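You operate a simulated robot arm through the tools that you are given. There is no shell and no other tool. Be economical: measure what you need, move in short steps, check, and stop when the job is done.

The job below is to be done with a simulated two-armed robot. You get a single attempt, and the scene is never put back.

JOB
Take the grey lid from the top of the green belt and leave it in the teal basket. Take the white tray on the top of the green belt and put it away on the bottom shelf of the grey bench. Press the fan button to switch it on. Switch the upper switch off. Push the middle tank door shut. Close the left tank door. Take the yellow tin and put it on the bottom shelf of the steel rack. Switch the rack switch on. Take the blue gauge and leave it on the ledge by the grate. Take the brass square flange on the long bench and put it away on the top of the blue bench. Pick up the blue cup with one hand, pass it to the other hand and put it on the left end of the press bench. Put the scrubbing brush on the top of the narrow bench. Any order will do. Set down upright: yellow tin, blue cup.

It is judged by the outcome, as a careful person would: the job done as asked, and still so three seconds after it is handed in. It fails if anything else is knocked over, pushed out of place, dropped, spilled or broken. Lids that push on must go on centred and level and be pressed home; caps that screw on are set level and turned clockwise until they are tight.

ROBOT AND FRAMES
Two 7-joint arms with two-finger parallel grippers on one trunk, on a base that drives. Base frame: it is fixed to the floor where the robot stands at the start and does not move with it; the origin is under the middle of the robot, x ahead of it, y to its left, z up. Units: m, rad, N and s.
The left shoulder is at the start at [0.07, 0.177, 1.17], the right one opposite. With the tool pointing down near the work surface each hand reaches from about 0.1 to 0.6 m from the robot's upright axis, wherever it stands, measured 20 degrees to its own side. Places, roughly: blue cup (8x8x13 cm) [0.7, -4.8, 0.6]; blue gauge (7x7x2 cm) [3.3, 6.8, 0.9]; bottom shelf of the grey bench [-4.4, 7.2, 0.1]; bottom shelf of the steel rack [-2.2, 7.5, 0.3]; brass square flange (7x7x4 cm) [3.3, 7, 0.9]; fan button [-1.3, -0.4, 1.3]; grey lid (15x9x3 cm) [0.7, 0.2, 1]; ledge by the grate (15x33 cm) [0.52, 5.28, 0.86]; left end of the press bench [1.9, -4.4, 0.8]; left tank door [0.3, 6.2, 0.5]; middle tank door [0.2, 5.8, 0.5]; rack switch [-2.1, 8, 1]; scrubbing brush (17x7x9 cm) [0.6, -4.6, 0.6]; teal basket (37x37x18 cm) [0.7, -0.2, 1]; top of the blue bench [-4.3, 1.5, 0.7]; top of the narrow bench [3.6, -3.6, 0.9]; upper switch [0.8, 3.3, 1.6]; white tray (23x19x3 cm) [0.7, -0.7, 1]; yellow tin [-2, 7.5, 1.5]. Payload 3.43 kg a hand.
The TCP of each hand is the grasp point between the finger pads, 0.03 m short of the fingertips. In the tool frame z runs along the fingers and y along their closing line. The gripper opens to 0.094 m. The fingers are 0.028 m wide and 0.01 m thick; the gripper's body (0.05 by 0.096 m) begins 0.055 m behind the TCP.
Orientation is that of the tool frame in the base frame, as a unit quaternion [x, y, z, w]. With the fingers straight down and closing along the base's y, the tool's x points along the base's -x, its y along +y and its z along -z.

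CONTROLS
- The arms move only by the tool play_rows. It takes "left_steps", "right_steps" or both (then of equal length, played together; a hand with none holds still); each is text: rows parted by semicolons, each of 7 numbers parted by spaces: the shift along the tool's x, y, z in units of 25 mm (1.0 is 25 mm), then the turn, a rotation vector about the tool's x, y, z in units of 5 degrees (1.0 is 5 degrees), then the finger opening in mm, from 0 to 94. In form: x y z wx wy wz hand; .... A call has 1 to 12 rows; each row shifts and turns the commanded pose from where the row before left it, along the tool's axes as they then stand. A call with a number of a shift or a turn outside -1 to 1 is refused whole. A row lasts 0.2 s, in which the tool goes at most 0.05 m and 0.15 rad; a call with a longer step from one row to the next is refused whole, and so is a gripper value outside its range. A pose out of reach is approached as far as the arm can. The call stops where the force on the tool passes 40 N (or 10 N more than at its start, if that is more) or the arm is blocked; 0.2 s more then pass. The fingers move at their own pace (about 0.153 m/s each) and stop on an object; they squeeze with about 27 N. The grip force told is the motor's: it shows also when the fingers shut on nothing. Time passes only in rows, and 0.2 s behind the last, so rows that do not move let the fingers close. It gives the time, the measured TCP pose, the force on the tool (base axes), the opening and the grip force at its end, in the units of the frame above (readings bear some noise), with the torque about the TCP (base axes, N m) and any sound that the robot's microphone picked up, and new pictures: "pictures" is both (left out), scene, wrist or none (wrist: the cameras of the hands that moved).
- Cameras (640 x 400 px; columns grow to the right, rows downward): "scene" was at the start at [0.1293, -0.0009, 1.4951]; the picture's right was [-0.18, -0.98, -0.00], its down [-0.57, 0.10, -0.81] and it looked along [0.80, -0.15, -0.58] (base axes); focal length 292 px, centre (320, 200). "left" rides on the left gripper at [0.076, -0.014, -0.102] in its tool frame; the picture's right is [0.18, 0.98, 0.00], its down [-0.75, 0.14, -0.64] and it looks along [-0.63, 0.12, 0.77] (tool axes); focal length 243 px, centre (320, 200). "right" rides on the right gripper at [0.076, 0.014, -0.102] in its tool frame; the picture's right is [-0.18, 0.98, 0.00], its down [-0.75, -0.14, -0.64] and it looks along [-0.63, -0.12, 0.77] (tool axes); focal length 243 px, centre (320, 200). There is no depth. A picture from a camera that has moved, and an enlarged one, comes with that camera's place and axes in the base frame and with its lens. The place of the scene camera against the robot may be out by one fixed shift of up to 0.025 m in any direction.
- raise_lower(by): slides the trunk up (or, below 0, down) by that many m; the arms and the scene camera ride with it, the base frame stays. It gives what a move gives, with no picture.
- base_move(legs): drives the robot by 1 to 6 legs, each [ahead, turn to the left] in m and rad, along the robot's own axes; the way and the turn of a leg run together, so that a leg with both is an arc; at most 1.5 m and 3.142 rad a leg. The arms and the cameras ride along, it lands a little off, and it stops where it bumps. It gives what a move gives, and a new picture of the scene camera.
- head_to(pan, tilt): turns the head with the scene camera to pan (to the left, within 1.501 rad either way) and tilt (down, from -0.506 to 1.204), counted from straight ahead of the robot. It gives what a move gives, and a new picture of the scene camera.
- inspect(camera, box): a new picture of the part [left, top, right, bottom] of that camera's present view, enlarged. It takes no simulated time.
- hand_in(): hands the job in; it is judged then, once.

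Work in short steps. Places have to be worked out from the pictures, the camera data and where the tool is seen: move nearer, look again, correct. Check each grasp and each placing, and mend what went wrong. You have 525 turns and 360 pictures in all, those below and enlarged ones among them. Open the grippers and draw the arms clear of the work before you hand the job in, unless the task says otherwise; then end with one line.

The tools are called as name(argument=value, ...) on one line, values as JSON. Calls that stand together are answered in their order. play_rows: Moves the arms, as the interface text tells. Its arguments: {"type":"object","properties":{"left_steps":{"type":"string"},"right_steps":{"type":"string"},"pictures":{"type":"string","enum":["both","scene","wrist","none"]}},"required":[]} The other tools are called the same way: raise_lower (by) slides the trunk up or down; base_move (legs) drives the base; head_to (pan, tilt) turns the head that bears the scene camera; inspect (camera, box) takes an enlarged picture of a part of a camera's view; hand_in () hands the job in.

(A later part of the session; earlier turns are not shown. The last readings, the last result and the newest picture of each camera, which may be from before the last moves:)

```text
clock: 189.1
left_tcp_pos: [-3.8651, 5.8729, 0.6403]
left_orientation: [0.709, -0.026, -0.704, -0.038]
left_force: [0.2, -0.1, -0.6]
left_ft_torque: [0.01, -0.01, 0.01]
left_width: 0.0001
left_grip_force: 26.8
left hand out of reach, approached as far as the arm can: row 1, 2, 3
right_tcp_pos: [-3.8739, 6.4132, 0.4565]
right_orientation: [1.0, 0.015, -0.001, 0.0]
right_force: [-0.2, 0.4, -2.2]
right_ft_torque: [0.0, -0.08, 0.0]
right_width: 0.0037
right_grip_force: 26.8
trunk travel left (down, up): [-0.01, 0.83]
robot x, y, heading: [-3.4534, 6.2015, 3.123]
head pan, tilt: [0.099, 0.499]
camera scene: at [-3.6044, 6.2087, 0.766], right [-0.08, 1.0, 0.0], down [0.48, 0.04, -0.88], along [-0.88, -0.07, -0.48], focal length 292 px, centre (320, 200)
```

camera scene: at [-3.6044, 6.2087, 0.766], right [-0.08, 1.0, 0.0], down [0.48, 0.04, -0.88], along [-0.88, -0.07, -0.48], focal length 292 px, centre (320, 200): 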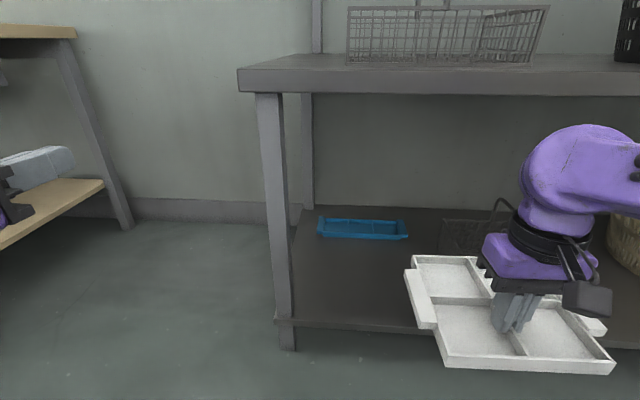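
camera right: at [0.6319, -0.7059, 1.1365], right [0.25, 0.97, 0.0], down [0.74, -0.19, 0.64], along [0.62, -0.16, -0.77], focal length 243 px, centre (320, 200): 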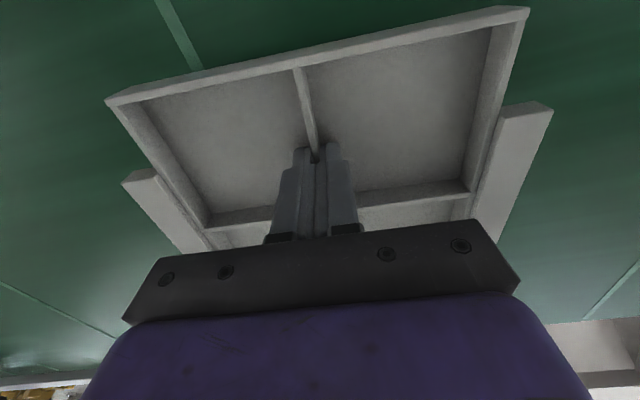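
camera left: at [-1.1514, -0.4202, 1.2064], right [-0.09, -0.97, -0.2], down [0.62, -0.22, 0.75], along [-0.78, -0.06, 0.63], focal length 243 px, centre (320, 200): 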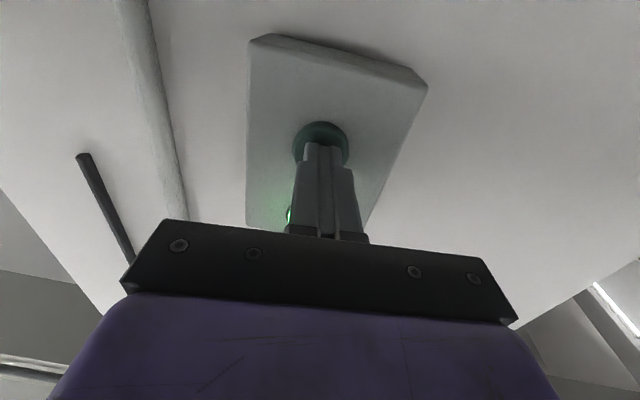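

Clear. I shift the tray 0.1 m to the left to line up with y≈6.31, then drive ahead 0.17 m.

play_rows(right_steps="0 1 0 0 0 0 0;0 1 0 0 0 0 0;0 1 0 0 0 0 0;0 1 0 0 0 0 0;0 0 0 0 0 0 0", pictures="none")

base_move(legs=[[0.17, 0]])

```text
clock: 190.3
left_tcp_pos: [-3.8636, 5.8736, 0.6422]
left_orientation: [0.708, -0.026, -0.704, -0.037]
left_force: [0.6, 0.7, 1.1]
left_ft_torque: [-0.01, -0.02, -0.01]
left_width: 0.0001
left_grip_force: 26.8
right_tcp_pos: [-3.8712, 6.3133, 0.4575]
right_orientation: [1.0, 0.014, -0.002, -0.001]
right_force: [0.1, -0.1, -2.3]
right_ft_torque: [0.02, -0.07, 0.03]
right_width: 0.0035
right_grip_force: 26.6
trunk travel left (down, up): [-0.01, 0.83]
robot x, y, heading: [-3.4579, 6.2021, 3.122]
head pan, tilt: [0.099, 0.499]
```

```text
clock: 191.8
left_tcp_pos: [-4.0405, 5.8778, 0.6408]
left_orientation: [0.708, -0.027, -0.704, -0.038]
left_force: [-0.4, 1.4, -0.1]
left_ft_torque: [0.0, -0.02, 0.03]
left_width: 0.0
left_grip_force: 26.9
right_tcp_pos: [-4.045, 6.3162, 0.4579]
right_orientation: [1.0, 0.014, -0.001, 0.0]
right_force: [-0.3, -0.6, -2.4]
right_ft_torque: [0.02, -0.07, -0.03]
right_width: 0.0035
right_grip_force: 26.8
trunk travel left (down, up): [-0.01, 0.83]
robot x, y, heading: [-3.6315, 6.2048, 3.118]
head pan, tilt: [0.099, 0.499]
camera scene: at [-3.7789, 6.2126, 0.766], right [-0.08, 1.0, 0.0], down [0.48, 0.04, -0.88], along [-0.88, -0.07, -0.48], focal length 292 px, centre (320, 200)
```

scene: 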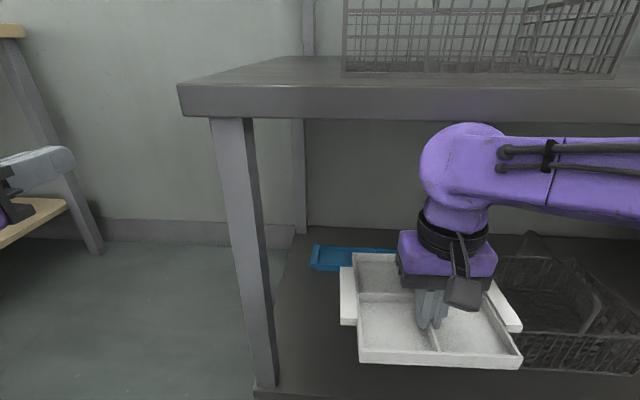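

The tray and wrist clear the table top. I go down 0.15 m, then forward 0.19 m over the free spot.

play_rows(right_steps="0 0 1 0 0 0 0;0 0 1 0 0 0 0;0 0 1 0 0 0 0;0 0 1 0 0 0 0;0 0 1 0 0 0 0;0 0 1 0 0 0 0;-1 0 0 0 0 0 0;-1 0 0 0 0 0 0;-1 0 0 0 0 0 0;-1 0 0 0 0 0 0", pictures="scene")

```text
clock: 194.0
left_tcp_pos: [-4.0396, 5.8781, 0.6414]
left_orientation: [0.709, -0.026, -0.704, -0.038]
left_force: [0.9, 0.0, -0.1]
left_ft_torque: [0.04, 0.03, -0.01]
left_width: 0.0
left_grip_force: 27.6
right_tcp_pos: [-4.1447, 6.316, 0.3074]
right_orientation: [1.0, 0.014, -0.001, -0.001]
right_force: [0.5, -0.7, -1.8]
right_ft_torque: [0.0, -0.09, 0.02]
right_width: 0.0037
right_grip_force: 26.6
trunk travel left (down, up): [-0.01, 0.83]
robot x, y, heading: [-3.6329, 6.2062, 3.124]
head pan, tilt: [0.099, 0.499]
camera scene: at [-3.7789, 6.2125, 0.766], right [-0.08, 1.0, 0.0], down [0.48, 0.04, -0.88], along [-0.88, -0.07, -0.48], focal length 292 px, centre (320, 200)
```

scene: 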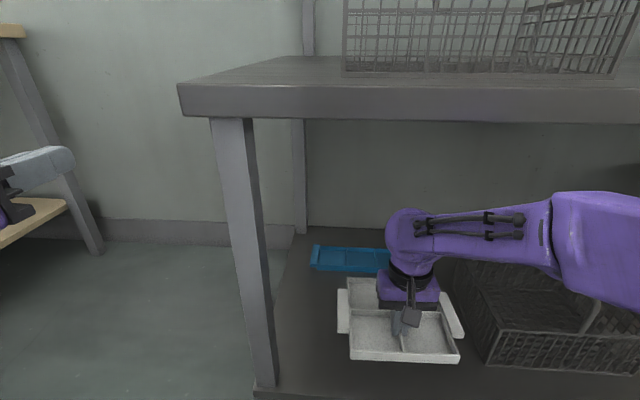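

Forearm passes in front of the wire basket. I go forward 8.5 cm more and begin lowering.

play_rows(right_steps="-1 0 0 0 0 0 0;-1 0 0 0 0 0 0;-1 0 0 0 0 0 0;-0.4 0 1 0 0 0 0;0 0 1 0 0 0 0;0 0 1 0 0 0 0", pictures="both")

```text
clock: 195.4
left_tcp_pos: [-4.0417, 5.8785, 0.6414]
left_orientation: [0.708, -0.027, -0.704, -0.038]
left_force: [-0.6, 0.1, -0.4]
left_ft_torque: [0.0, -0.02, 0.02]
left_width: 0.0001
left_grip_force: 26.1
right_tcp_pos: [-4.2297, 6.3139, 0.2325]
right_orientation: [1.0, 0.014, -0.001, -0.001]
right_force: [-0.5, -0.4, -1.9]
right_ft_torque: [0.05, -0.09, 0.04]
right_width: 0.0036
right_grip_force: 26.8
trunk travel left (down, up): [-0.01, 0.83]
robot x, y, heading: [-3.6284, 6.2014, 3.116]
head pan, tilt: [0.099, 0.499]
camera scene: at [-3.7789, 6.2125, 0.766], right [-0.08, 1.0, 0.0], down [0.48, 0.04, -0.88], along [-0.88, -0.07, -0.48], focal length 292 px, centre (320, 200)
camera right: at [-4.1529, 6.3013, 0.3346], right [-0.16, -0.99, 0.0], down [-0.76, 0.12, 0.64], along [-0.64, 0.1, -0.77], focal length 243 px, centre (320, 200)
```

scene: 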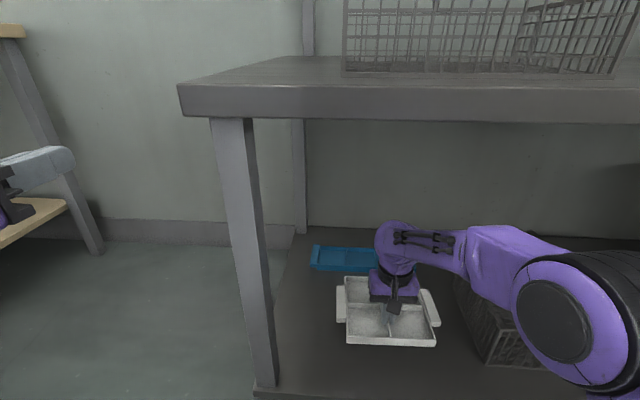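
right: 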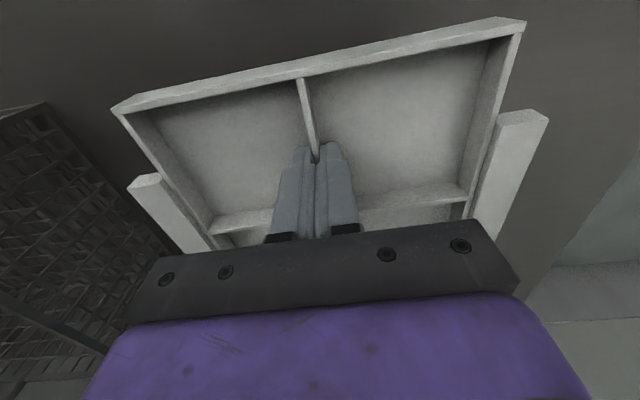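

The spot is clear. I lower in small steps until the tray touches the shelf.

play_rows(right_steps="0 0 0.6 0 0 0 0;0 0 0.4 0 0 0 0;0 0 0.3 0 0 0 0;0 0 0.3 0 0 0 0;0 0 0 0 0 0 0", pictures="scene")

```text
clock: 196.6
left_tcp_pos: [-4.0414, 5.8786, 0.6416]
left_orientation: [0.709, -0.027, -0.704, -0.039]
left_force: [-0.3, 0.8, 0.7]
left_ft_torque: [-0.02, 0.01, 0.01]
left_width: 0.0
left_grip_force: 27.0
right_tcp_pos: [-4.2291, 6.3134, 0.1926]
right_orientation: [1.0, 0.014, -0.001, 0.0]
right_force: [-0.4, -0.4, -2.5]
right_ft_torque: [-0.01, -0.09, 0.01]
right_width: 0.0033
right_grip_force: 26.9
trunk travel left (down, up): [-0.01, 0.83]
robot x, y, heading: [-3.6306, 6.2046, 3.116]
head pan, tilt: [0.099, 0.499]
camera scene: at [-3.779, 6.2125, 0.7659], right [-0.08, 1.0, 0.0], down [0.48, 0.04, -0.88], along [-0.88, -0.07, -0.48], focal length 292 px, centre (320, 200)
```

scene: 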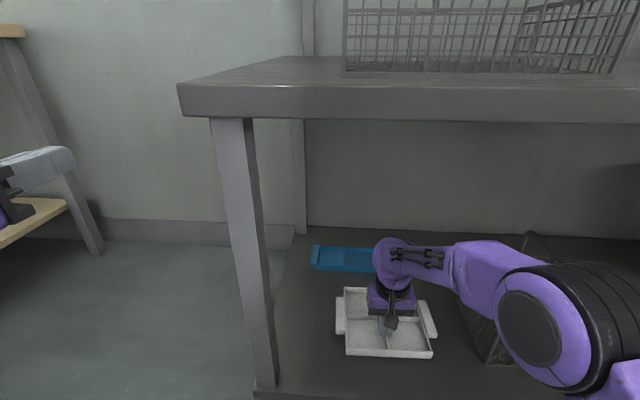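

No contact yet; I continue down slowly.

play_rows(right_steps="0 0 0.3 0 0 0 0;0 0 0.3 0 0 0 0;0 0 0.3 0 0 0 0;0 0 0.3 0 0 0 0;0 0 0 0 0 0 0", pictures="none")

```text
clock: 197.5
left_tcp_pos: [-4.0398, 5.8775, 0.6425]
left_orientation: [0.708, -0.026, -0.705, -0.038]
left_force: [0.4, 0.6, -0.1]
left_ft_torque: [-0.03, 0.01, -0.01]
left_width: 0.0002
left_grip_force: 27.3
right_tcp_pos: [-4.2314, 6.3129, 0.1765]
right_orientation: [1.0, 0.015, -0.006, -0.001]
right_force: [4.2, -0.3, 22.9]
right_ft_torque: [-0.02, -1.15, 0.14]
right_width: 0.0034
right_grip_force: 27.5
trunk travel left (down, up): [-0.01, 0.83]
robot x, y, heading: [-3.6323, 6.2007, 3.123]
head pan, tilt: [0.099, 0.499]
stopped in row 4 (right hand): the force on the tool passed its limit at 46 N (the readings are from after the stop); the commanded pose is now the measured one
```

Contact with the shelf. I open the fingers and rise straight up.

play_rows(right_steps="0 0 -0.1 0 0 0 0;0 0 0 0 0 0 15;0 0 0 0 0 0 30;0 0 0 0 0 0 30;0 0 -0.5 0 0 0 30;0 0 -1 0 0 0 30;0 0 -1 0 0 0 30", pictures="both")

```text
clock: 199.1
left_tcp_pos: [-4.0408, 5.8775, 0.6419]
left_orientation: [0.709, -0.026, -0.704, -0.038]
left_force: [0.0, 0.5, -0.2]
left_ft_torque: [-0.02, -0.04, -0.03]
left_width: 0.0
left_grip_force: 26.7
right_tcp_pos: [-4.2295, 6.3136, 0.2359]
right_orientation: [1.0, 0.014, -0.002, 0.0]
right_force: [-0.1, -0.9, 0.1]
right_ft_torque: [0.0, 0.04, 0.0]
right_width: 0.0298
right_grip_force: 0.1
trunk travel left (down, up): [-0.01, 0.83]
robot x, y, heading: [-3.6293, 6.2066, 3.118]
head pan, tilt: [0.099, 0.499]
camera scene: at [-3.7787, 6.2126, 0.7659], right [-0.08, 1.0, 0.0], down [0.48, 0.04, -0.88], along [-0.88, -0.07, -0.48], focal length 292 px, centre (320, 200)
camera right: at [-4.1535, 6.3005, 0.3382], right [-0.16, -0.99, 0.0], down [-0.75, 0.12, 0.64], along [-0.64, 0.1, -0.76], focal length 243 px, centre (320, 200)
```

scene: 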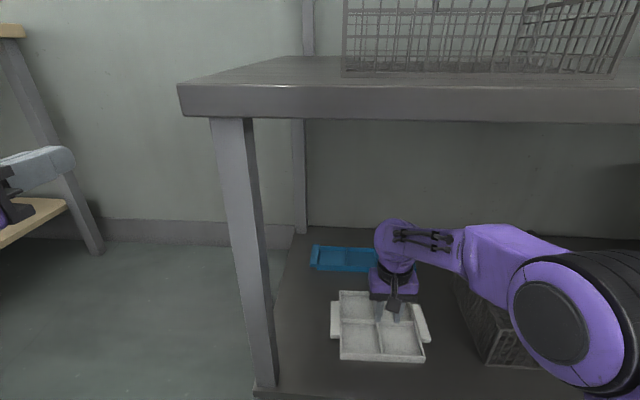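
right: 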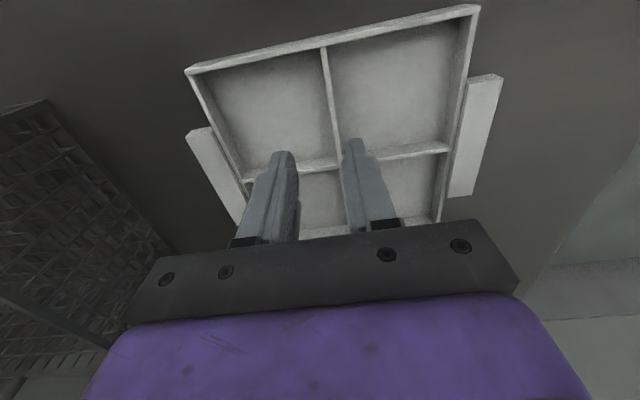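

The tray lies flat on the bottom shelf. I retrace the path: up, back out, and reverse the base.

play_rows(right_steps="0 0 -1 0 0 0 30;0 0 -1 0 0 0 30;0 0 -1 0 0 0 30;1 0 0 0 0 0 30;1 0 0 0 0 0 30;1 0 0 0 0 0 30;1 0 0 0 0 0 30;1 0 0 0 0 0 30;1 0 0 0 0 0 30;1 0 0 0 0 0 30;1 0 0 0 0 0 30;0 0 -1 0 0 0 30", pictures="none")

base_move(legs=[[-0.4, 0]])

raise_lower(by=0.4)

raise_lower(by=0.4)

```text
clock: 201.7
left_tcp_pos: [-4.0409, 5.8779, 0.6416]
left_orientation: [0.709, -0.026, -0.704, -0.038]
left_force: [0.6, 0.2, 0.1]
left_ft_torque: [-0.03, 0.01, -0.02]
left_width: 0.0002
left_grip_force: 27.1
right_tcp_pos: [-4.0298, 6.3179, 0.335]
right_orientation: [1.0, 0.014, -0.003, -0.001]
right_force: [0.2, 0.4, -0.1]
right_ft_torque: [-0.05, 0.0, -0.01]
right_width: 0.03
right_grip_force: 0.1
trunk travel left (down, up): [-0.01, 0.83]
robot x, y, heading: [-3.6302, 6.2041, 3.118]
head pan, tilt: [0.099, 0.499]
```

```text
clock: 204.2
left_tcp_pos: [-3.6465, 5.8711, 0.6427]
left_orientation: [0.708, -0.029, -0.704, -0.041]
left_force: [0.1, -0.1, 0.6]
left_ft_torque: [0.01, 0.01, -0.01]
left_width: 0.0
left_grip_force: 27.0
right_tcp_pos: [-3.6338, 6.31, 0.3343]
right_orientation: [1.0, 0.01, -0.003, -0.001]
right_force: [0.0, 0.3, 0.3]
right_ft_torque: [-0.01, -0.03, 0.01]
right_width: 0.0299
right_grip_force: 0.0
trunk travel left (down, up): [-0.01, 0.83]
robot x, y, heading: [-3.2369, 6.1964, 3.116]
head pan, tilt: [0.099, 0.499]
camera scene: at [-3.3824, 6.2032, 0.766], right [-0.07, 1.0, 0.0], down [0.48, 0.03, -0.88], along [-0.88, -0.06, -0.48], focal length 292 px, centre (320, 200)
```

scene: 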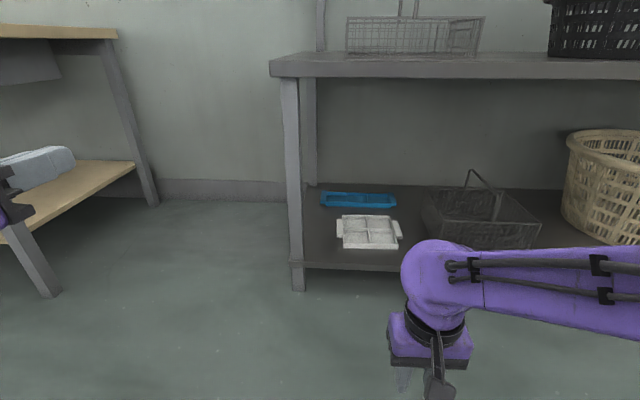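

```text
clock: 208.0
left_tcp_pos: [-3.6465, 5.8693, 1.042]
left_orientation: [0.708, -0.029, -0.704, -0.04]
left_force: [0.0, -0.3, 0.2]
left_ft_torque: [0.01, 0.01, -0.02]
left_width: 0.0002
left_grip_force: 27.0
right_tcp_pos: [-3.6343, 6.3105, 0.7357]
right_orientation: [1.0, 0.01, -0.002, -0.001]
right_force: [0.3, 0.7, -0.7]
right_ft_torque: [0.0, 0.02, 0.01]
right_width: 0.0299
right_grip_force: 0.1
trunk travel left (down, up): [-0.41, 0.43]
robot x, y, heading: [-3.2344, 6.1905, 3.111]
head pan, tilt: [0.099, 0.499]
```

```text
clock: 211.8
left_tcp_pos: [-3.6459, 5.8695, 1.442]
left_orientation: [0.708, -0.029, -0.704, -0.04]
left_force: [0.2, -0.7, 0.1]
left_ft_torque: [0.02, -0.02, 0.02]
left_width: 0.0
left_grip_force: 27.3
right_tcp_pos: [-3.6335, 6.3094, 1.135]
right_orientation: [1.0, 0.011, -0.003, -0.001]
right_force: [-0.6, 0.4, -0.3]
right_ft_torque: [-0.03, -0.05, 0.01]
right_width: 0.0301
right_grip_force: 0.0
trunk travel left (down, up): [-0.81, 0.03]
robot x, y, heading: [-3.2352, 6.1937, 3.11]
head pan, tilt: [0.099, 0.499]
```

The tray is well placed. Next is the steel rack; I turn to face +y and look right toward it.

base_move(legs=[[0, -1.53]])

head_to(pan=-0.65, tilt=0.3)

```text
clock: 215.9
left_tcp_pos: [-3.5816, 6.5834, 1.4413]
left_orientation: [-0.496, 0.506, 0.486, 0.512]
left_force: [-0.7, -0.2, 0.6]
left_ft_torque: [-0.03, 0.0, -0.04]
left_width: 0.0001
left_grip_force: 26.8
right_tcp_pos: [-3.1425, 6.5991, 1.1353]
right_orientation: [0.736, -0.677, -0.001, -0.002]
right_force: [-0.2, 1.1, 0.1]
right_ft_torque: [0.02, 0.04, 0.01]
right_width: 0.0298
right_grip_force: 0.1
trunk travel left (down, up): [-0.81, 0.03]
robot x, y, heading: [-3.2372, 6.1922, 1.603]
head pan, tilt: [0.099, 0.499]
camera scene: at [-3.2558, 6.3485, 1.566], right [0.99, 0.13, 0.0], down [0.06, -0.47, -0.88], along [-0.12, 0.87, -0.48], focal length 292 px, centre (320, 200)
```

scene: 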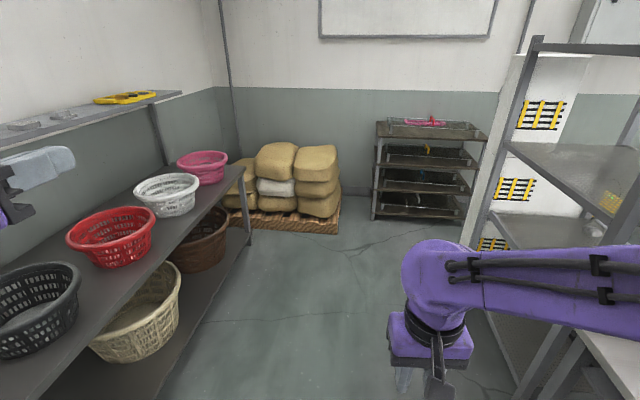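

```text
clock: 217.0
left_tcp_pos: [-3.5827, 6.5838, 1.4407]
left_orientation: [-0.496, 0.506, 0.486, 0.512]
left_force: [-0.6, 0.6, 0.5]
left_ft_torque: [0.01, -0.01, -0.02]
left_width: 0.0003
left_grip_force: 26.8
right_tcp_pos: [-3.1432, 6.5991, 1.135]
right_orientation: [0.736, -0.677, -0.002, -0.003]
right_force: [-0.5, -0.9, 0.0]
right_ft_torque: [0.01, -0.02, -0.01]
right_width: 0.0301
right_grip_force: 0.0
trunk travel left (down, up): [-0.81, 0.03]
robot x, y, heading: [-3.2365, 6.1905, 1.601]
head pan, tilt: [-0.649, 0.3]
camera scene: at [-3.1899, 6.3347, 1.5844], right [0.82, -0.58, 0.0], down [-0.17, -0.24, -0.96], along [0.55, 0.78, -0.3], focal length 292 px, centre (320, 200)
```

scene: 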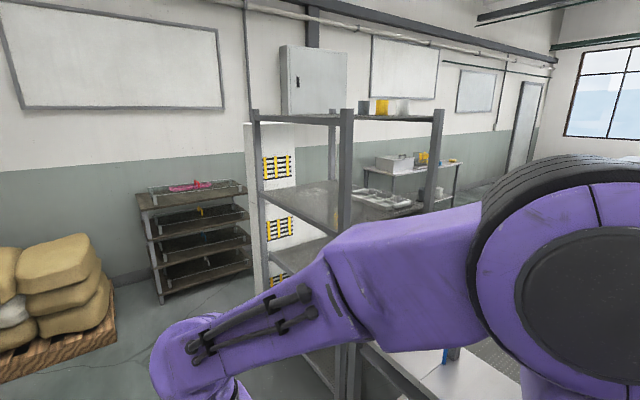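

I enlarge the rack area to understand it.

inspect(camera="scene", box=[220, 80, 480, 270])

```text
2.11 times, centred on (350, 175) of scene
camera zoom: at [-3.1899, 6.3347, 1.5844], right [0.82, -0.58, 0.0], down [-0.17, -0.24, -0.96], along [0.55, 0.78, -0.3], focal length 615 px, centre (257, 253)
```

zoom: 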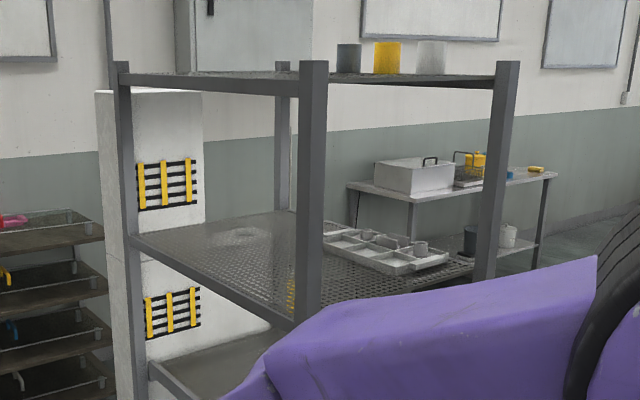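

The rack spans x -2.49…-1.94, y 7.16…7.96; the yellow tin is on its top shelf near the aisle edge at about (-2.0, 7.46), between a grey and a white tin. I tuck the left hand inward, go back through the gap to the aisle and up toward the rack's aisle side.

play_rows(left_steps="0 -1 0 0 0 0 0;0 -1 0 0 0 0 0;0 -1 0 0 0 0 0;0 -1 0 0 0 0 0;0 -1 0 0 0 0 0;0 -1 0 0 0 0 0", pictures="none")

base_move(legs=[[-0.57, 0], [0, -1.6], [1.15, 0], [1.15, 0]])

```text
clock: 218.4
left_tcp_pos: [-3.4284, 6.5796, 1.4456]
left_orientation: [-0.496, 0.506, 0.485, 0.512]
left_force: [0.3, -0.6, 0.0]
left_ft_torque: [0.01, 0.0, -0.03]
left_width: 0.0001
left_grip_force: 27.2
right_tcp_pos: [-3.1413, 6.5988, 1.1353]
right_orientation: [0.736, -0.677, -0.001, -0.002]
right_force: [0.4, 0.1, 0.7]
right_ft_torque: [0.03, 0.0, -0.03]
right_width: 0.0299
right_grip_force: 0.0
trunk travel left (down, up): [-0.81, 0.03]
robot x, y, heading: [-3.2355, 6.1909, 1.602]
head pan, tilt: [-0.649, 0.3]
```

```text
clock: 236.6
left_tcp_pos: [-0.4872, 5.8048, 1.4447]
left_orientation: [0.022, 0.708, -0.033, 0.705]
left_force: [0.1, -0.7, -0.7]
left_ft_torque: [-0.01, 0.01, 0.01]
left_width: 0.0
left_grip_force: 27.1
right_tcp_pos: [-0.4781, 5.5175, 1.1358]
right_orientation: [-0.02, 1.0, 0.0, 0.003]
right_force: [0.1, -0.9, 0.7]
right_ft_torque: [-0.02, -0.01, -0.01]
right_width: 0.03
right_grip_force: 0.0
trunk travel left (down, up): [-0.81, 0.03]
robot x, y, heading: [-0.8789, 5.6248, -0.011]
head pan, tilt: [-0.649, 0.3]
camera scene: at [-0.7636, 5.5831, 1.5845], right [-0.61, -0.79, 0.0], down [-0.23, 0.18, -0.96], along [0.76, -0.58, -0.3], focal length 292 px, centre (320, 200)
```

scene: 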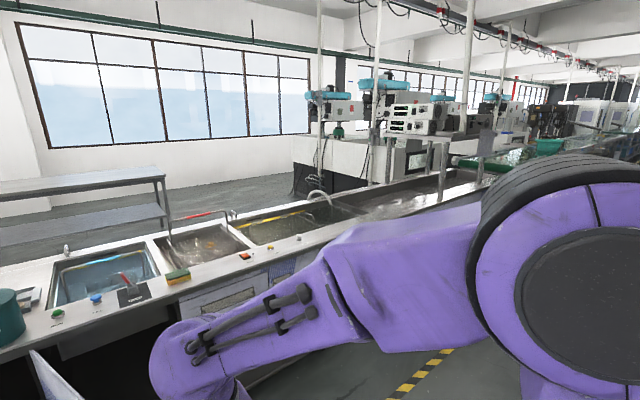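

Now I turn to +y, drive up to y≈7.5 and turn to face the rack.

base_move(legs=[[0, 1.64], [0.95, 0], [0.95, 0], [0, 1.51]])

head_to(pan=0, tilt=0.25)

```text
clock: 253.8
left_tcp_pos: [-1.4109, 7.3434, 1.4445]
left_orientation: [0.709, -0.019, -0.705, -0.032]
left_force: [-0.1, 0.1, -0.7]
left_ft_torque: [-0.01, -0.02, 0.02]
left_width: 0.0001
left_grip_force: 27.1
right_tcp_pos: [-1.4212, 7.6322, 1.1357]
right_orientation: [1.0, 0.024, -0.003, 0.0]
right_force: [-0.2, -0.2, -0.2]
right_ft_torque: [-0.01, 0.03, 0.0]
right_width: 0.0298
right_grip_force: 0.1
trunk travel left (down, up): [-0.81, 0.03]
robot x, y, heading: [-1.0193, 7.5276, 3.141]
head pan, tilt: [-0.649, 0.3]
camera scene: at [-1.1501, 7.5982, 1.5844], right [0.61, 0.8, 0.0], down [0.24, -0.18, -0.96], along [-0.76, 0.58, -0.3], focal length 292 px, centre (320, 200)
```

scene: 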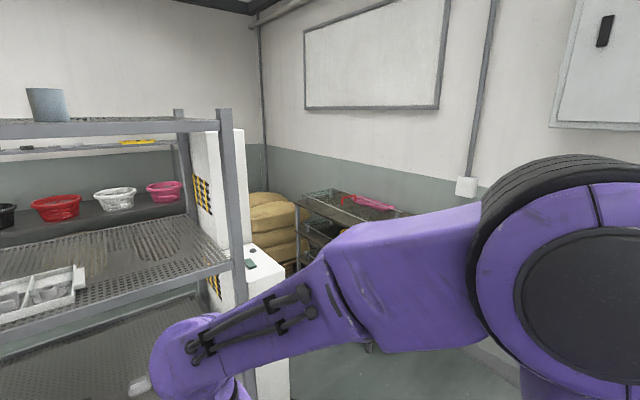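

```text
clock: 254.9
left_tcp_pos: [-1.4105, 7.3453, 1.4445]
left_orientation: [0.709, -0.019, -0.705, -0.031]
left_force: [-0.4, -0.3, -0.8]
left_ft_torque: [0.02, -0.02, -0.01]
left_width: 0.0
left_grip_force: 26.4
right_tcp_pos: [-1.4217, 7.6324, 1.1354]
right_orientation: [1.0, 0.024, -0.003, -0.001]
right_force: [-0.4, 0.8, 0.0]
right_ft_torque: [0.0, -0.01, 0.01]
right_width: 0.0299
right_grip_force: 0.1
trunk travel left (down, up): [-0.81, 0.03]
robot x, y, heading: [-1.0204, 7.529, 3.143]
head pan, tilt: [0.0, 0.25]
camera scene: at [-1.1691, 7.5419, 1.5891], right [0.0, 1.0, 0.0], down [0.25, 0.0, -0.97], along [-0.97, 0.0, -0.25], focal length 292 px, centre (320, 200)
```

scene: 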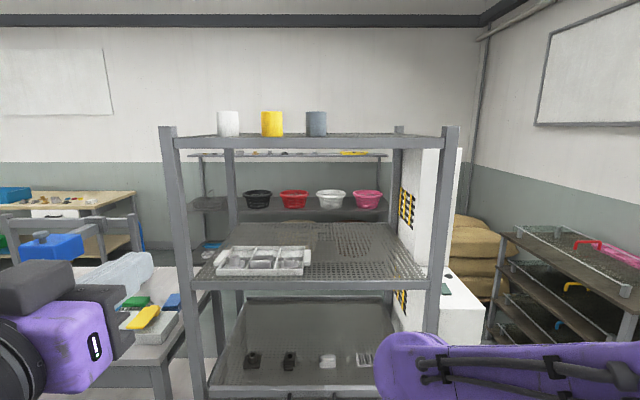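

The tin stands at about (-2.05, 7.40), base z≈1.556, diameter ≈6 cm. I open and raise the left hand to tin height, pull the right hand back, then drive closer.

play_rows(left_steps="-1 -0.4 0 0 0 0 90;-1 -0.4 0 0 0 0 90;-1 -0.4 0 0 0 0 90;-1 -0.4 0 0 0 0 90;-1 -0.4 0 0 0 0 90;-1 -0.2 0 0 0 0 90", right_steps="1 0 0 0 0 0 30;1 0 0 0 0 0 30;1 0 0 0 0 0 30;1 0 0 0 0 0 30;1 0 0 0 0 0 30;0 0 0 0 0 0 30", pictures="none")

base_move(legs=[[0.4, 0]])

```text
clock: 256.3
left_tcp_pos: [-1.4086, 7.394, 1.5943]
left_orientation: [0.709, -0.019, -0.705, -0.03]
left_force: [0.4, -0.2, -0.4]
left_ft_torque: [-0.01, -0.01, 0.0]
left_width: 0.09
left_grip_force: 0.1
right_tcp_pos: [-1.2958, 7.6372, 1.1333]
right_orientation: [1.0, 0.024, -0.003, -0.001]
right_force: [-0.6, -0.3, 0.5]
right_ft_torque: [0.0, -0.02, 0.0]
right_width: 0.0303
right_grip_force: 0.0
trunk travel left (down, up): [-0.81, 0.03]
robot x, y, heading: [-1.02, 7.5249, 3.146]
head pan, tilt: [0.0, 0.25]
```

```text
clock: 258.8
left_tcp_pos: [-1.8097, 7.3943, 1.5948]
left_orientation: [0.708, -0.017, -0.705, -0.029]
left_force: [-0.3, 0.4, -0.1]
left_ft_torque: [0.0, 0.01, 0.01]
left_width: 0.0898
left_grip_force: 0.1
right_tcp_pos: [-1.6985, 7.6363, 1.1324]
right_orientation: [1.0, 0.027, -0.004, -0.001]
right_force: [1.7, 0.1, 0.3]
right_ft_torque: [0.02, 0.01, 0.01]
right_width: 0.0299
right_grip_force: 0.0
trunk travel left (down, up): [-0.81, 0.03]
robot x, y, heading: [-1.4259, 7.5255, -3.139]
head pan, tilt: [0.0, 0.25]
camera scene: at [-1.5707, 7.5414, 1.5893], right [0.0, 1.0, 0.0], down [0.25, 0.0, -0.97], along [-0.97, 0.0, -0.25], focal length 292 px, centre (320, 200)
```

scene: 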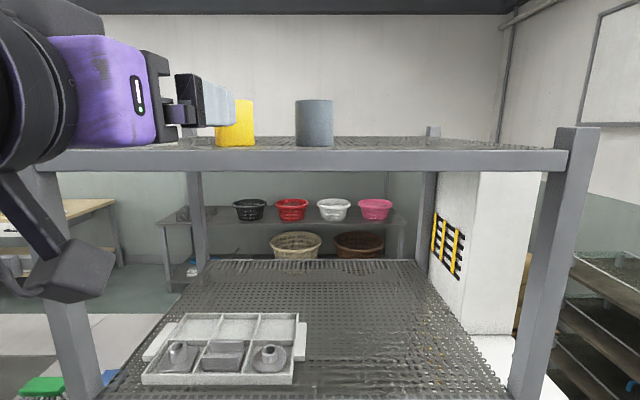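

Position looks right. I check with the left wrist camera.

play_rows(left_steps="0 0 0.5 0 0 0 92", pictures="wrist")

```text
clock: 259.2
left_tcp_pos: [-1.8234, 7.3953, 1.5957]
left_orientation: [0.709, -0.018, -0.705, -0.03]
left_force: [0.4, 0.1, 0.7]
left_ft_torque: [0.03, 0.01, -0.01]
left_width: 0.092
left_grip_force: 0.0
right_tcp_pos: [-1.7002, 7.6376, 1.1326]
right_orientation: [1.0, 0.026, -0.002, -0.001]
right_force: [-0.6, -0.5, 0.2]
right_ft_torque: [0.0, 0.0, -0.02]
right_width: 0.0299
right_grip_force: 0.1
trunk travel left (down, up): [-0.81, 0.03]
robot x, y, heading: [-1.4221, 7.5267, -3.144]
head pan, tilt: [0.0, 0.25]
camera left: at [-1.7179, 7.4029, 1.5188], right [-0.07, -0.98, -0.2], down [0.63, -0.2, 0.75], along [-0.78, -0.08, 0.63], focal length 243 px, centre (320, 200)
```

left: 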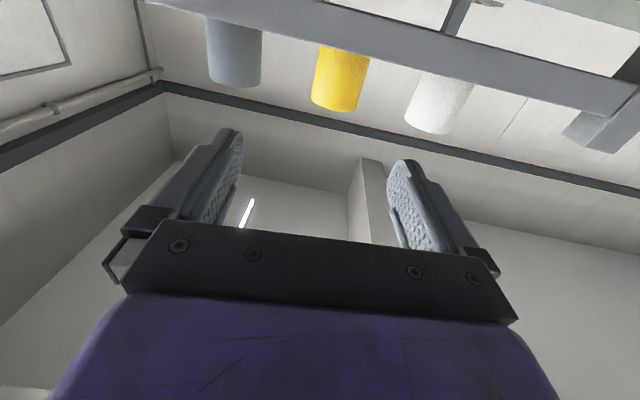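

With the hand horizontal, its camera underneath would hit the shelf edge. I pitch the hand 45° downward so the camera clears above the shelf, and correct y by 2 cm.

play_rows(left_steps="0 0.8 0 0 0 0 92;0 0 0 0 1 0 92;0 0 0 0 1 0 92;0 0 0 0 1 0 92;0 0 0 0 1 0 92;0 0 0 0 1 0 92;0 0 0 0 1 0 92;0 0 0 0 1 0 92;0 0 0 0 1 0 92;0 0 0 0 1 0 92;-0.42 0 -0.42 0 0 0 92;0 0 0 0 0 0 92", pictures="both")

```text
clock: 261.8
left_tcp_pos: [-1.8254, 7.374, 1.6097]
left_orientation: [0.924, -0.029, -0.38, -0.021]
left_force: [0.5, -0.1, -0.5]
left_ft_torque: [-0.01, 0.01, -0.01]
left_width: 0.0919
left_grip_force: 0.0
right_tcp_pos: [-1.6993, 7.637, 1.1333]
right_orientation: [1.0, 0.026, -0.002, -0.002]
right_force: [0.3, 0.5, 0.7]
right_ft_torque: [0.01, 0.0, 0.0]
right_width: 0.03
right_grip_force: 0.0
trunk travel left (down, up): [-0.81, 0.03]
robot x, y, heading: [-1.4189, 7.5266, -3.135]
head pan, tilt: [0.0, 0.25]
camera scene: at [-1.5723, 7.5414, 1.5891], right [0.0, 1.0, 0.0], down [0.25, 0.0, -0.97], along [-0.97, 0.0, -0.25], focal length 292 px, centre (320, 200)
camera left: at [-1.6971, 7.3792, 1.6288], right [0.06, -0.99, -0.15], down [-0.09, -0.15, 0.98], along [-0.99, -0.05, -0.1], focal length 243 px, centre (320, 200)
```

scene: 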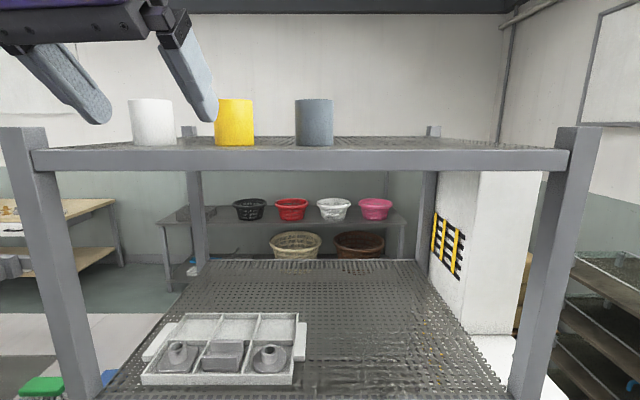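
left: 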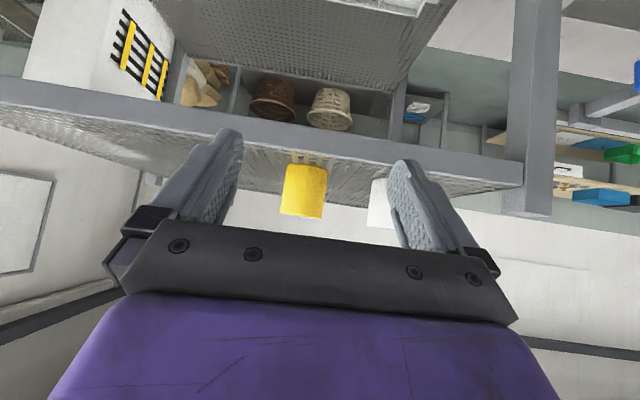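

The tin sits between the open fingers' path, at about (-2.03, 7.387). I move in along the horizontal, slightly downward, and close.

play_rows(left_steps="-0.783 0.03 0.874 0 0 0 92;-0.783 0.03 0.874 0 0 0 92;-0.783 0.03 0.874 0 0 0 92;-0.783 0.03 0.874 0 0 0 92;-0.783 0.03 0.874 0 0 0 92;-0.783 0.03 0.874 0 0 0 92;-0.783 0.03 0.874 0 0 0 92;0 0 0 0 0 0 92", pictures="both")

```text
clock: 263.8
left_tcp_pos: [-2.0119, 7.3773, 1.5825]
left_orientation: [0.921, -0.028, -0.388, -0.021]
left_force: [1.6, 1.4, 12.4]
left_ft_torque: [-0.56, 0.1, 0.17]
left_width: 0.0912
left_grip_force: 0.2
left hand out of reach, approached as far as the arm can: row 6, 7
right_tcp_pos: [-1.6968, 7.6376, 1.1341]
right_orientation: [1.0, 0.026, -0.005, -0.001]
right_force: [0.4, -0.4, 0.1]
right_ft_torque: [0.05, 0.02, 0.0]
right_width: 0.03
right_grip_force: 0.1
trunk travel left (down, up): [-0.81, 0.03]
robot x, y, heading: [-1.4209, 7.5299, -3.137]
head pan, tilt: [0.0, 0.25]
stopped in row 8 (left hand): the force on the tool passed its limit at 42 N (the readings are from after the stop); the commanded pose is now the measured one
camera scene: at [-1.5692, 7.5416, 1.5891], right [0.0, 1.0, 0.0], down [0.24, 0.0, -0.97], along [-0.97, 0.0, -0.24], focal length 292 px, centre (320, 200)
camera left: at [-1.8834, 7.3822, 1.599], right [0.06, -0.99, -0.15], down [-0.08, -0.15, 0.99], along [-0.99, -0.05, -0.09], focal length 243 px, centre (320, 200)
```

scene: 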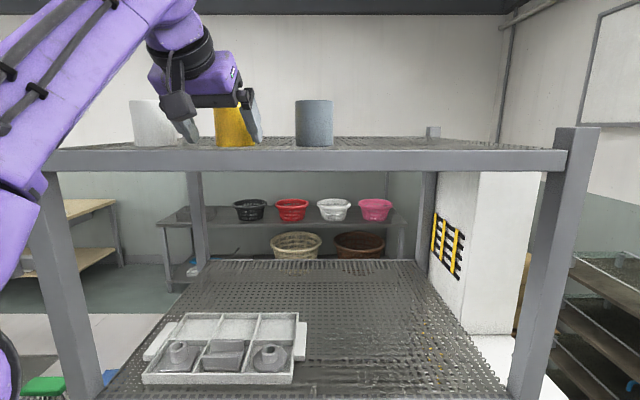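
left: 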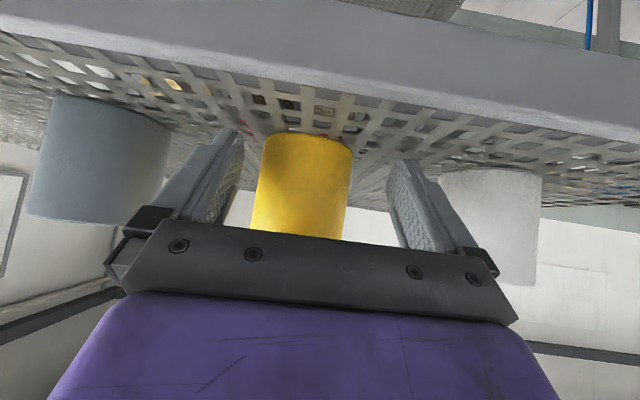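

The fingertips touched the shelf at the arm's reach limit. I raise the hand 12 mm and move the base 4 cm ahead so the fingers straddle the tin's middle.

play_rows(left_steps="-0.2 -0.1 -0.2 0 0 0 92;-0.15 0 -0.15 0 0 0 92;0 0 0 0 0 0 92", pictures="none")

base_move(legs=[[0.04, 0]])

play_rows(left_steps="0 0 0 0 0 0 92", pictures="wrist")

```text
clock: 264.6
left_tcp_pos: [-2.0112, 7.3778, 1.58]
left_orientation: [0.922, -0.028, -0.386, -0.02]
left_force: [0.0, -0.4, 20.8]
left_ft_torque: [-1.04, 0.29, 0.05]
left_width: 0.0922
left_grip_force: 0.3
left hand out of reach, approached as far as the arm can: row 1, 2
right_tcp_pos: [-1.6953, 7.638, 1.1331]
right_orientation: [1.0, 0.027, -0.004, 0.0]
right_force: [-0.4, -0.5, -0.3]
right_ft_torque: [-0.01, -0.01, 0.01]
right_width: 0.0301
right_grip_force: 0.0
trunk travel left (down, up): [-0.81, 0.03]
robot x, y, heading: [-1.4226, 7.5254, -3.139]
head pan, tilt: [0.0, 0.25]
```

```text
clock: 265.7
left_tcp_pos: [-2.0555, 7.3776, 1.5809]
left_orientation: [0.921, -0.03, -0.388, -0.022]
left_force: [-0.1, 2.9, 3.9]
left_ft_torque: [-0.08, 0.07, -0.08]
left_width: 0.0905
left_grip_force: 0.1
right_tcp_pos: [-1.739, 7.6374, 1.1334]
right_orientation: [1.0, 0.025, -0.004, -0.001]
right_force: [-0.8, -1.0, -1.2]
right_ft_torque: [0.02, 0.01, 0.02]
right_width: 0.0299
right_grip_force: 0.0
trunk travel left (down, up): [-0.81, 0.03]
robot x, y, heading: [-1.4609, 7.5265, 3.144]
head pan, tilt: [0.0, 0.25]
stopped in leg 1: the force on the tool passed its limit at 42 N (the readings are from after the stop); the commanded pose is now the measured one
camera scene: at [-1.6121, 7.5424, 1.589], right [0.0, 1.0, 0.0], down [0.25, 0.0, -0.97], along [-0.97, 0.0, -0.25], focal length 292 px, centre (320, 200)
```

scene: 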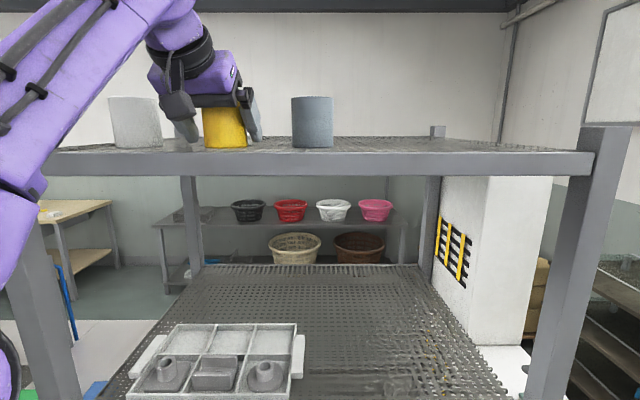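

```text
clock: 266.1
left_tcp_pos: [-2.0565, 7.3785, 1.5813]
left_orientation: [0.921, -0.029, -0.388, -0.022]
left_force: [0.2, 1.3, 2.6]
left_ft_torque: [-0.08, 0.01, -0.05]
left_width: 0.091
left_grip_force: 0.0
right_tcp_pos: [-1.7384, 7.6392, 1.1323]
right_orientation: [1.0, 0.025, -0.004, 0.0]
right_force: [-0.1, -0.8, 0.4]
right_ft_torque: [0.01, -0.01, -0.02]
right_width: 0.0298
right_grip_force: 0.1
trunk travel left (down, up): [-0.81, 0.03]
robot x, y, heading: [-1.4624, 7.5231, 3.143]
head pan, tilt: [0.0, 0.25]
camera left: at [-1.9269, 7.3831, 1.5986], right [0.06, -0.99, -0.15], down [-0.08, -0.15, 0.99], along [-1.0, -0.05, -0.09], focal length 243 px, centre (320, 200)
```

left: 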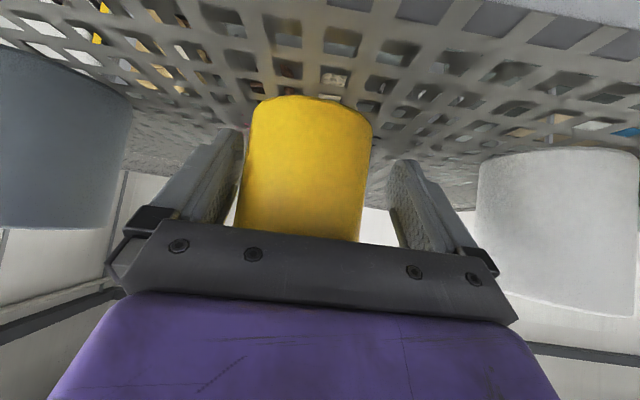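

The fingers straddle the tin. I centre by 7 mm, close, and lift.

play_rows(left_steps="-0.1 -0.3 -0.1 0 0 0 92;0 0 0 0 0 0 50;0 0 0 0 0 0 30;0 0 0 0 0 0 30;0 0 0 0 0 0 30;-0.4 0 -0.4 0 0 0 30;-0.7 0 -0.7 0 0 0 30", pictures="both")

```text
clock: 267.7
left_tcp_pos: [-2.0375, 7.3718, 1.595]
left_orientation: [0.921, -0.029, -0.388, -0.021]
left_force: [0.8, -0.1, -1.9]
left_ft_torque: [0.0, 0.02, -0.02]
left_width: 0.0655
left_grip_force: 26.4
left hand out of reach, approached as far as the arm can: row 1, 6, 7
right_tcp_pos: [-1.7391, 7.6375, 1.1323]
right_orientation: [1.0, 0.025, -0.003, 0.0]
right_force: [1.2, 1.0, 0.0]
right_ft_torque: [-0.01, 0.0, -0.02]
right_width: 0.0301
right_grip_force: 0.1
trunk travel left (down, up): [-0.81, 0.03]
robot x, y, heading: [-1.462, 7.5269, 3.141]
head pan, tilt: [0.0, 0.25]
camera scene: at [-1.6115, 7.5413, 1.5892], right [0.0, 1.0, 0.0], down [0.25, 0.0, -0.97], along [-0.97, 0.0, -0.25], focal length 292 px, centre (320, 200)
camera left: at [-1.9089, 7.3762, 1.613], right [0.06, -0.99, -0.15], down [-0.08, -0.15, 0.99], along [-1.0, -0.05, -0.09], focal length 243 px, centre (320, 200)
```

scene: 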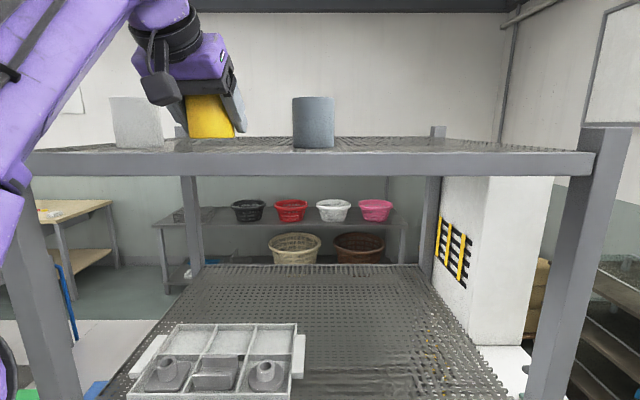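
left: 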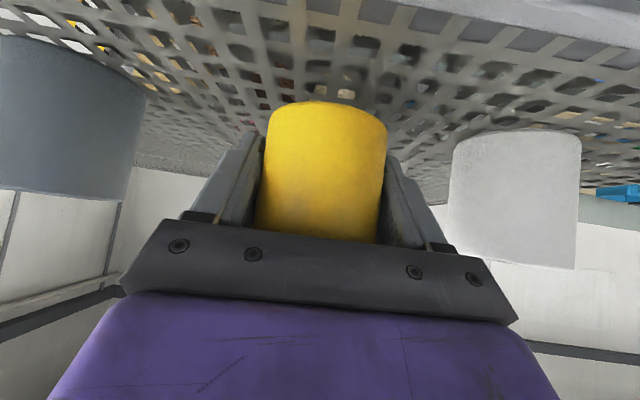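

The tin is gripped and just off the shelf. I raise the trunk 3 cm and reverse clear of the rack.

raise_lower(by=0.028)

base_move(legs=[[-0.4, 0]])

```text
clock: 268.5
left_tcp_pos: [-2.0373, 7.3706, 1.6245]
left_orientation: [0.921, -0.029, -0.388, -0.021]
left_force: [0.7, -0.2, -2.6]
left_ft_torque: [0.03, 0.01, 0.0]
left_width: 0.0653
left_grip_force: 27.5
right_tcp_pos: [-1.7394, 7.6381, 1.1615]
right_orientation: [1.0, 0.025, -0.003, -0.001]
right_force: [0.2, 0.8, 0.0]
right_ft_torque: [-0.01, -0.02, 0.0]
right_width: 0.0302
right_grip_force: 0.1
trunk travel left (down, up): [-0.838, 0.002]
robot x, y, heading: [-1.4626, 7.525, 3.142]
head pan, tilt: [0.0, 0.25]
```

```text
clock: 270.9
left_tcp_pos: [-1.6437, 7.3682, 1.6222]
left_orientation: [0.922, -0.024, -0.386, -0.02]
left_force: [0.6, 0.3, -1.7]
left_ft_torque: [0.0, 0.0, 0.02]
left_width: 0.0655
left_grip_force: 27.4
right_tcp_pos: [-1.3456, 7.6366, 1.1614]
right_orientation: [1.0, 0.029, -0.002, -0.001]
right_force: [-0.8, 0.0, 0.3]
right_ft_torque: [-0.04, -0.03, 0.01]
right_width: 0.0297
right_grip_force: 0.1
trunk travel left (down, up): [-0.838, 0.002]
robot x, y, heading: [-1.0669, 7.5259, -3.132]
head pan, tilt: [0.0, 0.25]
camera scene: at [-1.2183, 7.5419, 1.6168], right [-0.01, 1.0, 0.0], down [0.25, 0.0, -0.97], along [-0.97, -0.01, -0.25], focal length 292 px, centre (320, 200)
```

scene: 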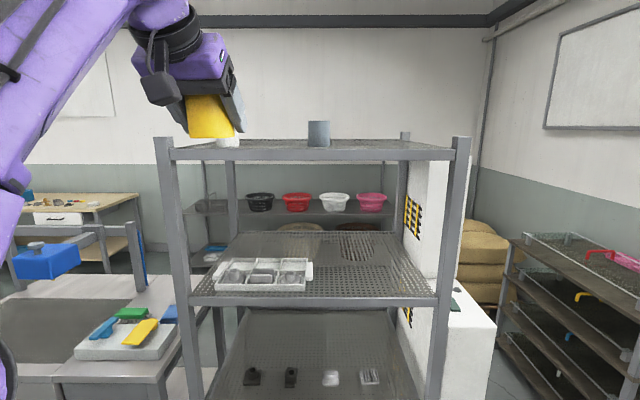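

I lower the trunk and look at the lower shelves.

raise_lower(by=-0.4)

raise_lower(by=-0.3)

head_to(pan=0, tilt=0.35)

```text
clock: 274.8
left_tcp_pos: [-1.6397, 7.3677, 1.224]
left_orientation: [0.922, -0.024, -0.387, -0.019]
left_force: [0.0, -0.7, -1.9]
left_ft_torque: [-0.01, 0.0, -0.03]
left_width: 0.0656
left_grip_force: 27.5
right_tcp_pos: [-1.3443, 7.6363, 0.7604]
right_orientation: [1.0, 0.028, -0.003, 0.0]
right_force: [0.4, -0.6, -0.1]
right_ft_torque: [-0.01, -0.01, -0.01]
right_width: 0.0302
right_grip_force: 0.1
trunk travel left (down, up): [-0.438, 0.402]
robot x, y, heading: [-1.0673, 7.5304, -3.136]
head pan, tilt: [0.0, 0.25]
```

```text
clock: 277.8
left_tcp_pos: [-1.641, 7.3675, 0.9233]
left_orientation: [0.922, -0.024, -0.387, -0.019]
left_force: [-0.3, -0.2, -1.9]
left_ft_torque: [0.01, -0.01, -0.03]
left_width: 0.0655
left_grip_force: 27.0
right_tcp_pos: [-1.345, 7.6375, 0.4603]
right_orientation: [1.0, 0.029, -0.003, -0.001]
right_force: [0.9, 0.2, -0.4]
right_ft_torque: [0.0, -0.01, -0.03]
right_width: 0.03
right_grip_force: 0.0
trunk travel left (down, up): [-0.138, 0.702]
robot x, y, heading: [-1.0666, 7.5262, -3.131]
head pan, tilt: [0.0, 0.25]
```

```text
clock: 278.4
left_tcp_pos: [-1.6398, 7.368, 0.9236]
left_orientation: [0.921, -0.024, -0.387, -0.02]
left_force: [0.5, -0.3, -1.7]
left_ft_torque: [-0.01, -0.02, -0.02]
left_width: 0.0652
left_grip_force: 26.6
right_tcp_pos: [-1.3437, 7.6363, 0.461]
right_orientation: [1.0, 0.03, -0.002, -0.001]
right_force: [0.0, -0.1, 0.0]
right_ft_torque: [-0.01, 0.0, -0.02]
right_width: 0.0299
right_grip_force: 0.1
trunk travel left (down, up): [-0.138, 0.702]
robot x, y, heading: [-1.0643, 7.5304, -3.131]
head pan, tilt: [0.0, 0.351]
camera scene: at [-1.2155, 7.542, 0.9077], right [-0.01, 1.0, 0.0], down [0.34, 0.0, -0.94], along [-0.94, -0.01, -0.34], focal length 292 px, centre (320, 200)
```

scene: 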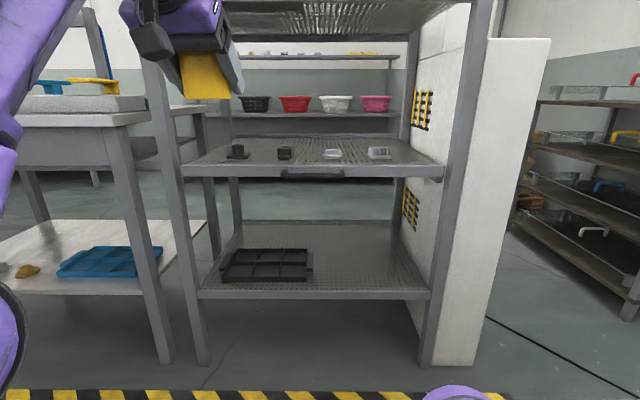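

The bottom shelf (z≈0.35) has a black crate at left (y 7.22–7.51); the right part is free. I'll set the tin at about (-2.04, 7.69), so I sidestep to y≈7.82.

base_move(legs=[[0, -1.57], [0.29, 0], [0, 1.57]])

```text
clock: 288.0
left_tcp_pos: [-1.6467, 7.6551, 0.9223]
left_orientation: [0.921, -0.024, -0.387, -0.019]
left_force: [-0.7, -0.2, -2.5]
left_ft_torque: [-0.01, -0.01, 0.0]
left_width: 0.0651
left_grip_force: 26.8
right_tcp_pos: [-1.3496, 7.9235, 0.4606]
right_orientation: [1.0, 0.03, -0.003, -0.001]
right_force: [-0.1, -0.3, -0.5]
right_ft_torque: [0.02, 0.03, -0.03]
right_width: 0.03
right_grip_force: 0.1
trunk travel left (down, up): [-0.138, 0.702]
robot x, y, heading: [-1.0716, 7.8163, -3.13]
head pan, tilt: [0.0, 0.351]
camera scene: at [-1.2213, 7.8288, 0.9076], right [-0.01, 1.0, 0.0], down [0.34, 0.0, -0.94], along [-0.94, -0.01, -0.34], focal length 292 px, centre (320, 200)
```

scene: 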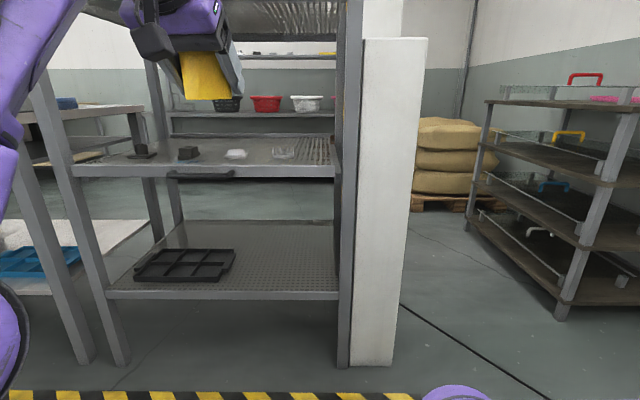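

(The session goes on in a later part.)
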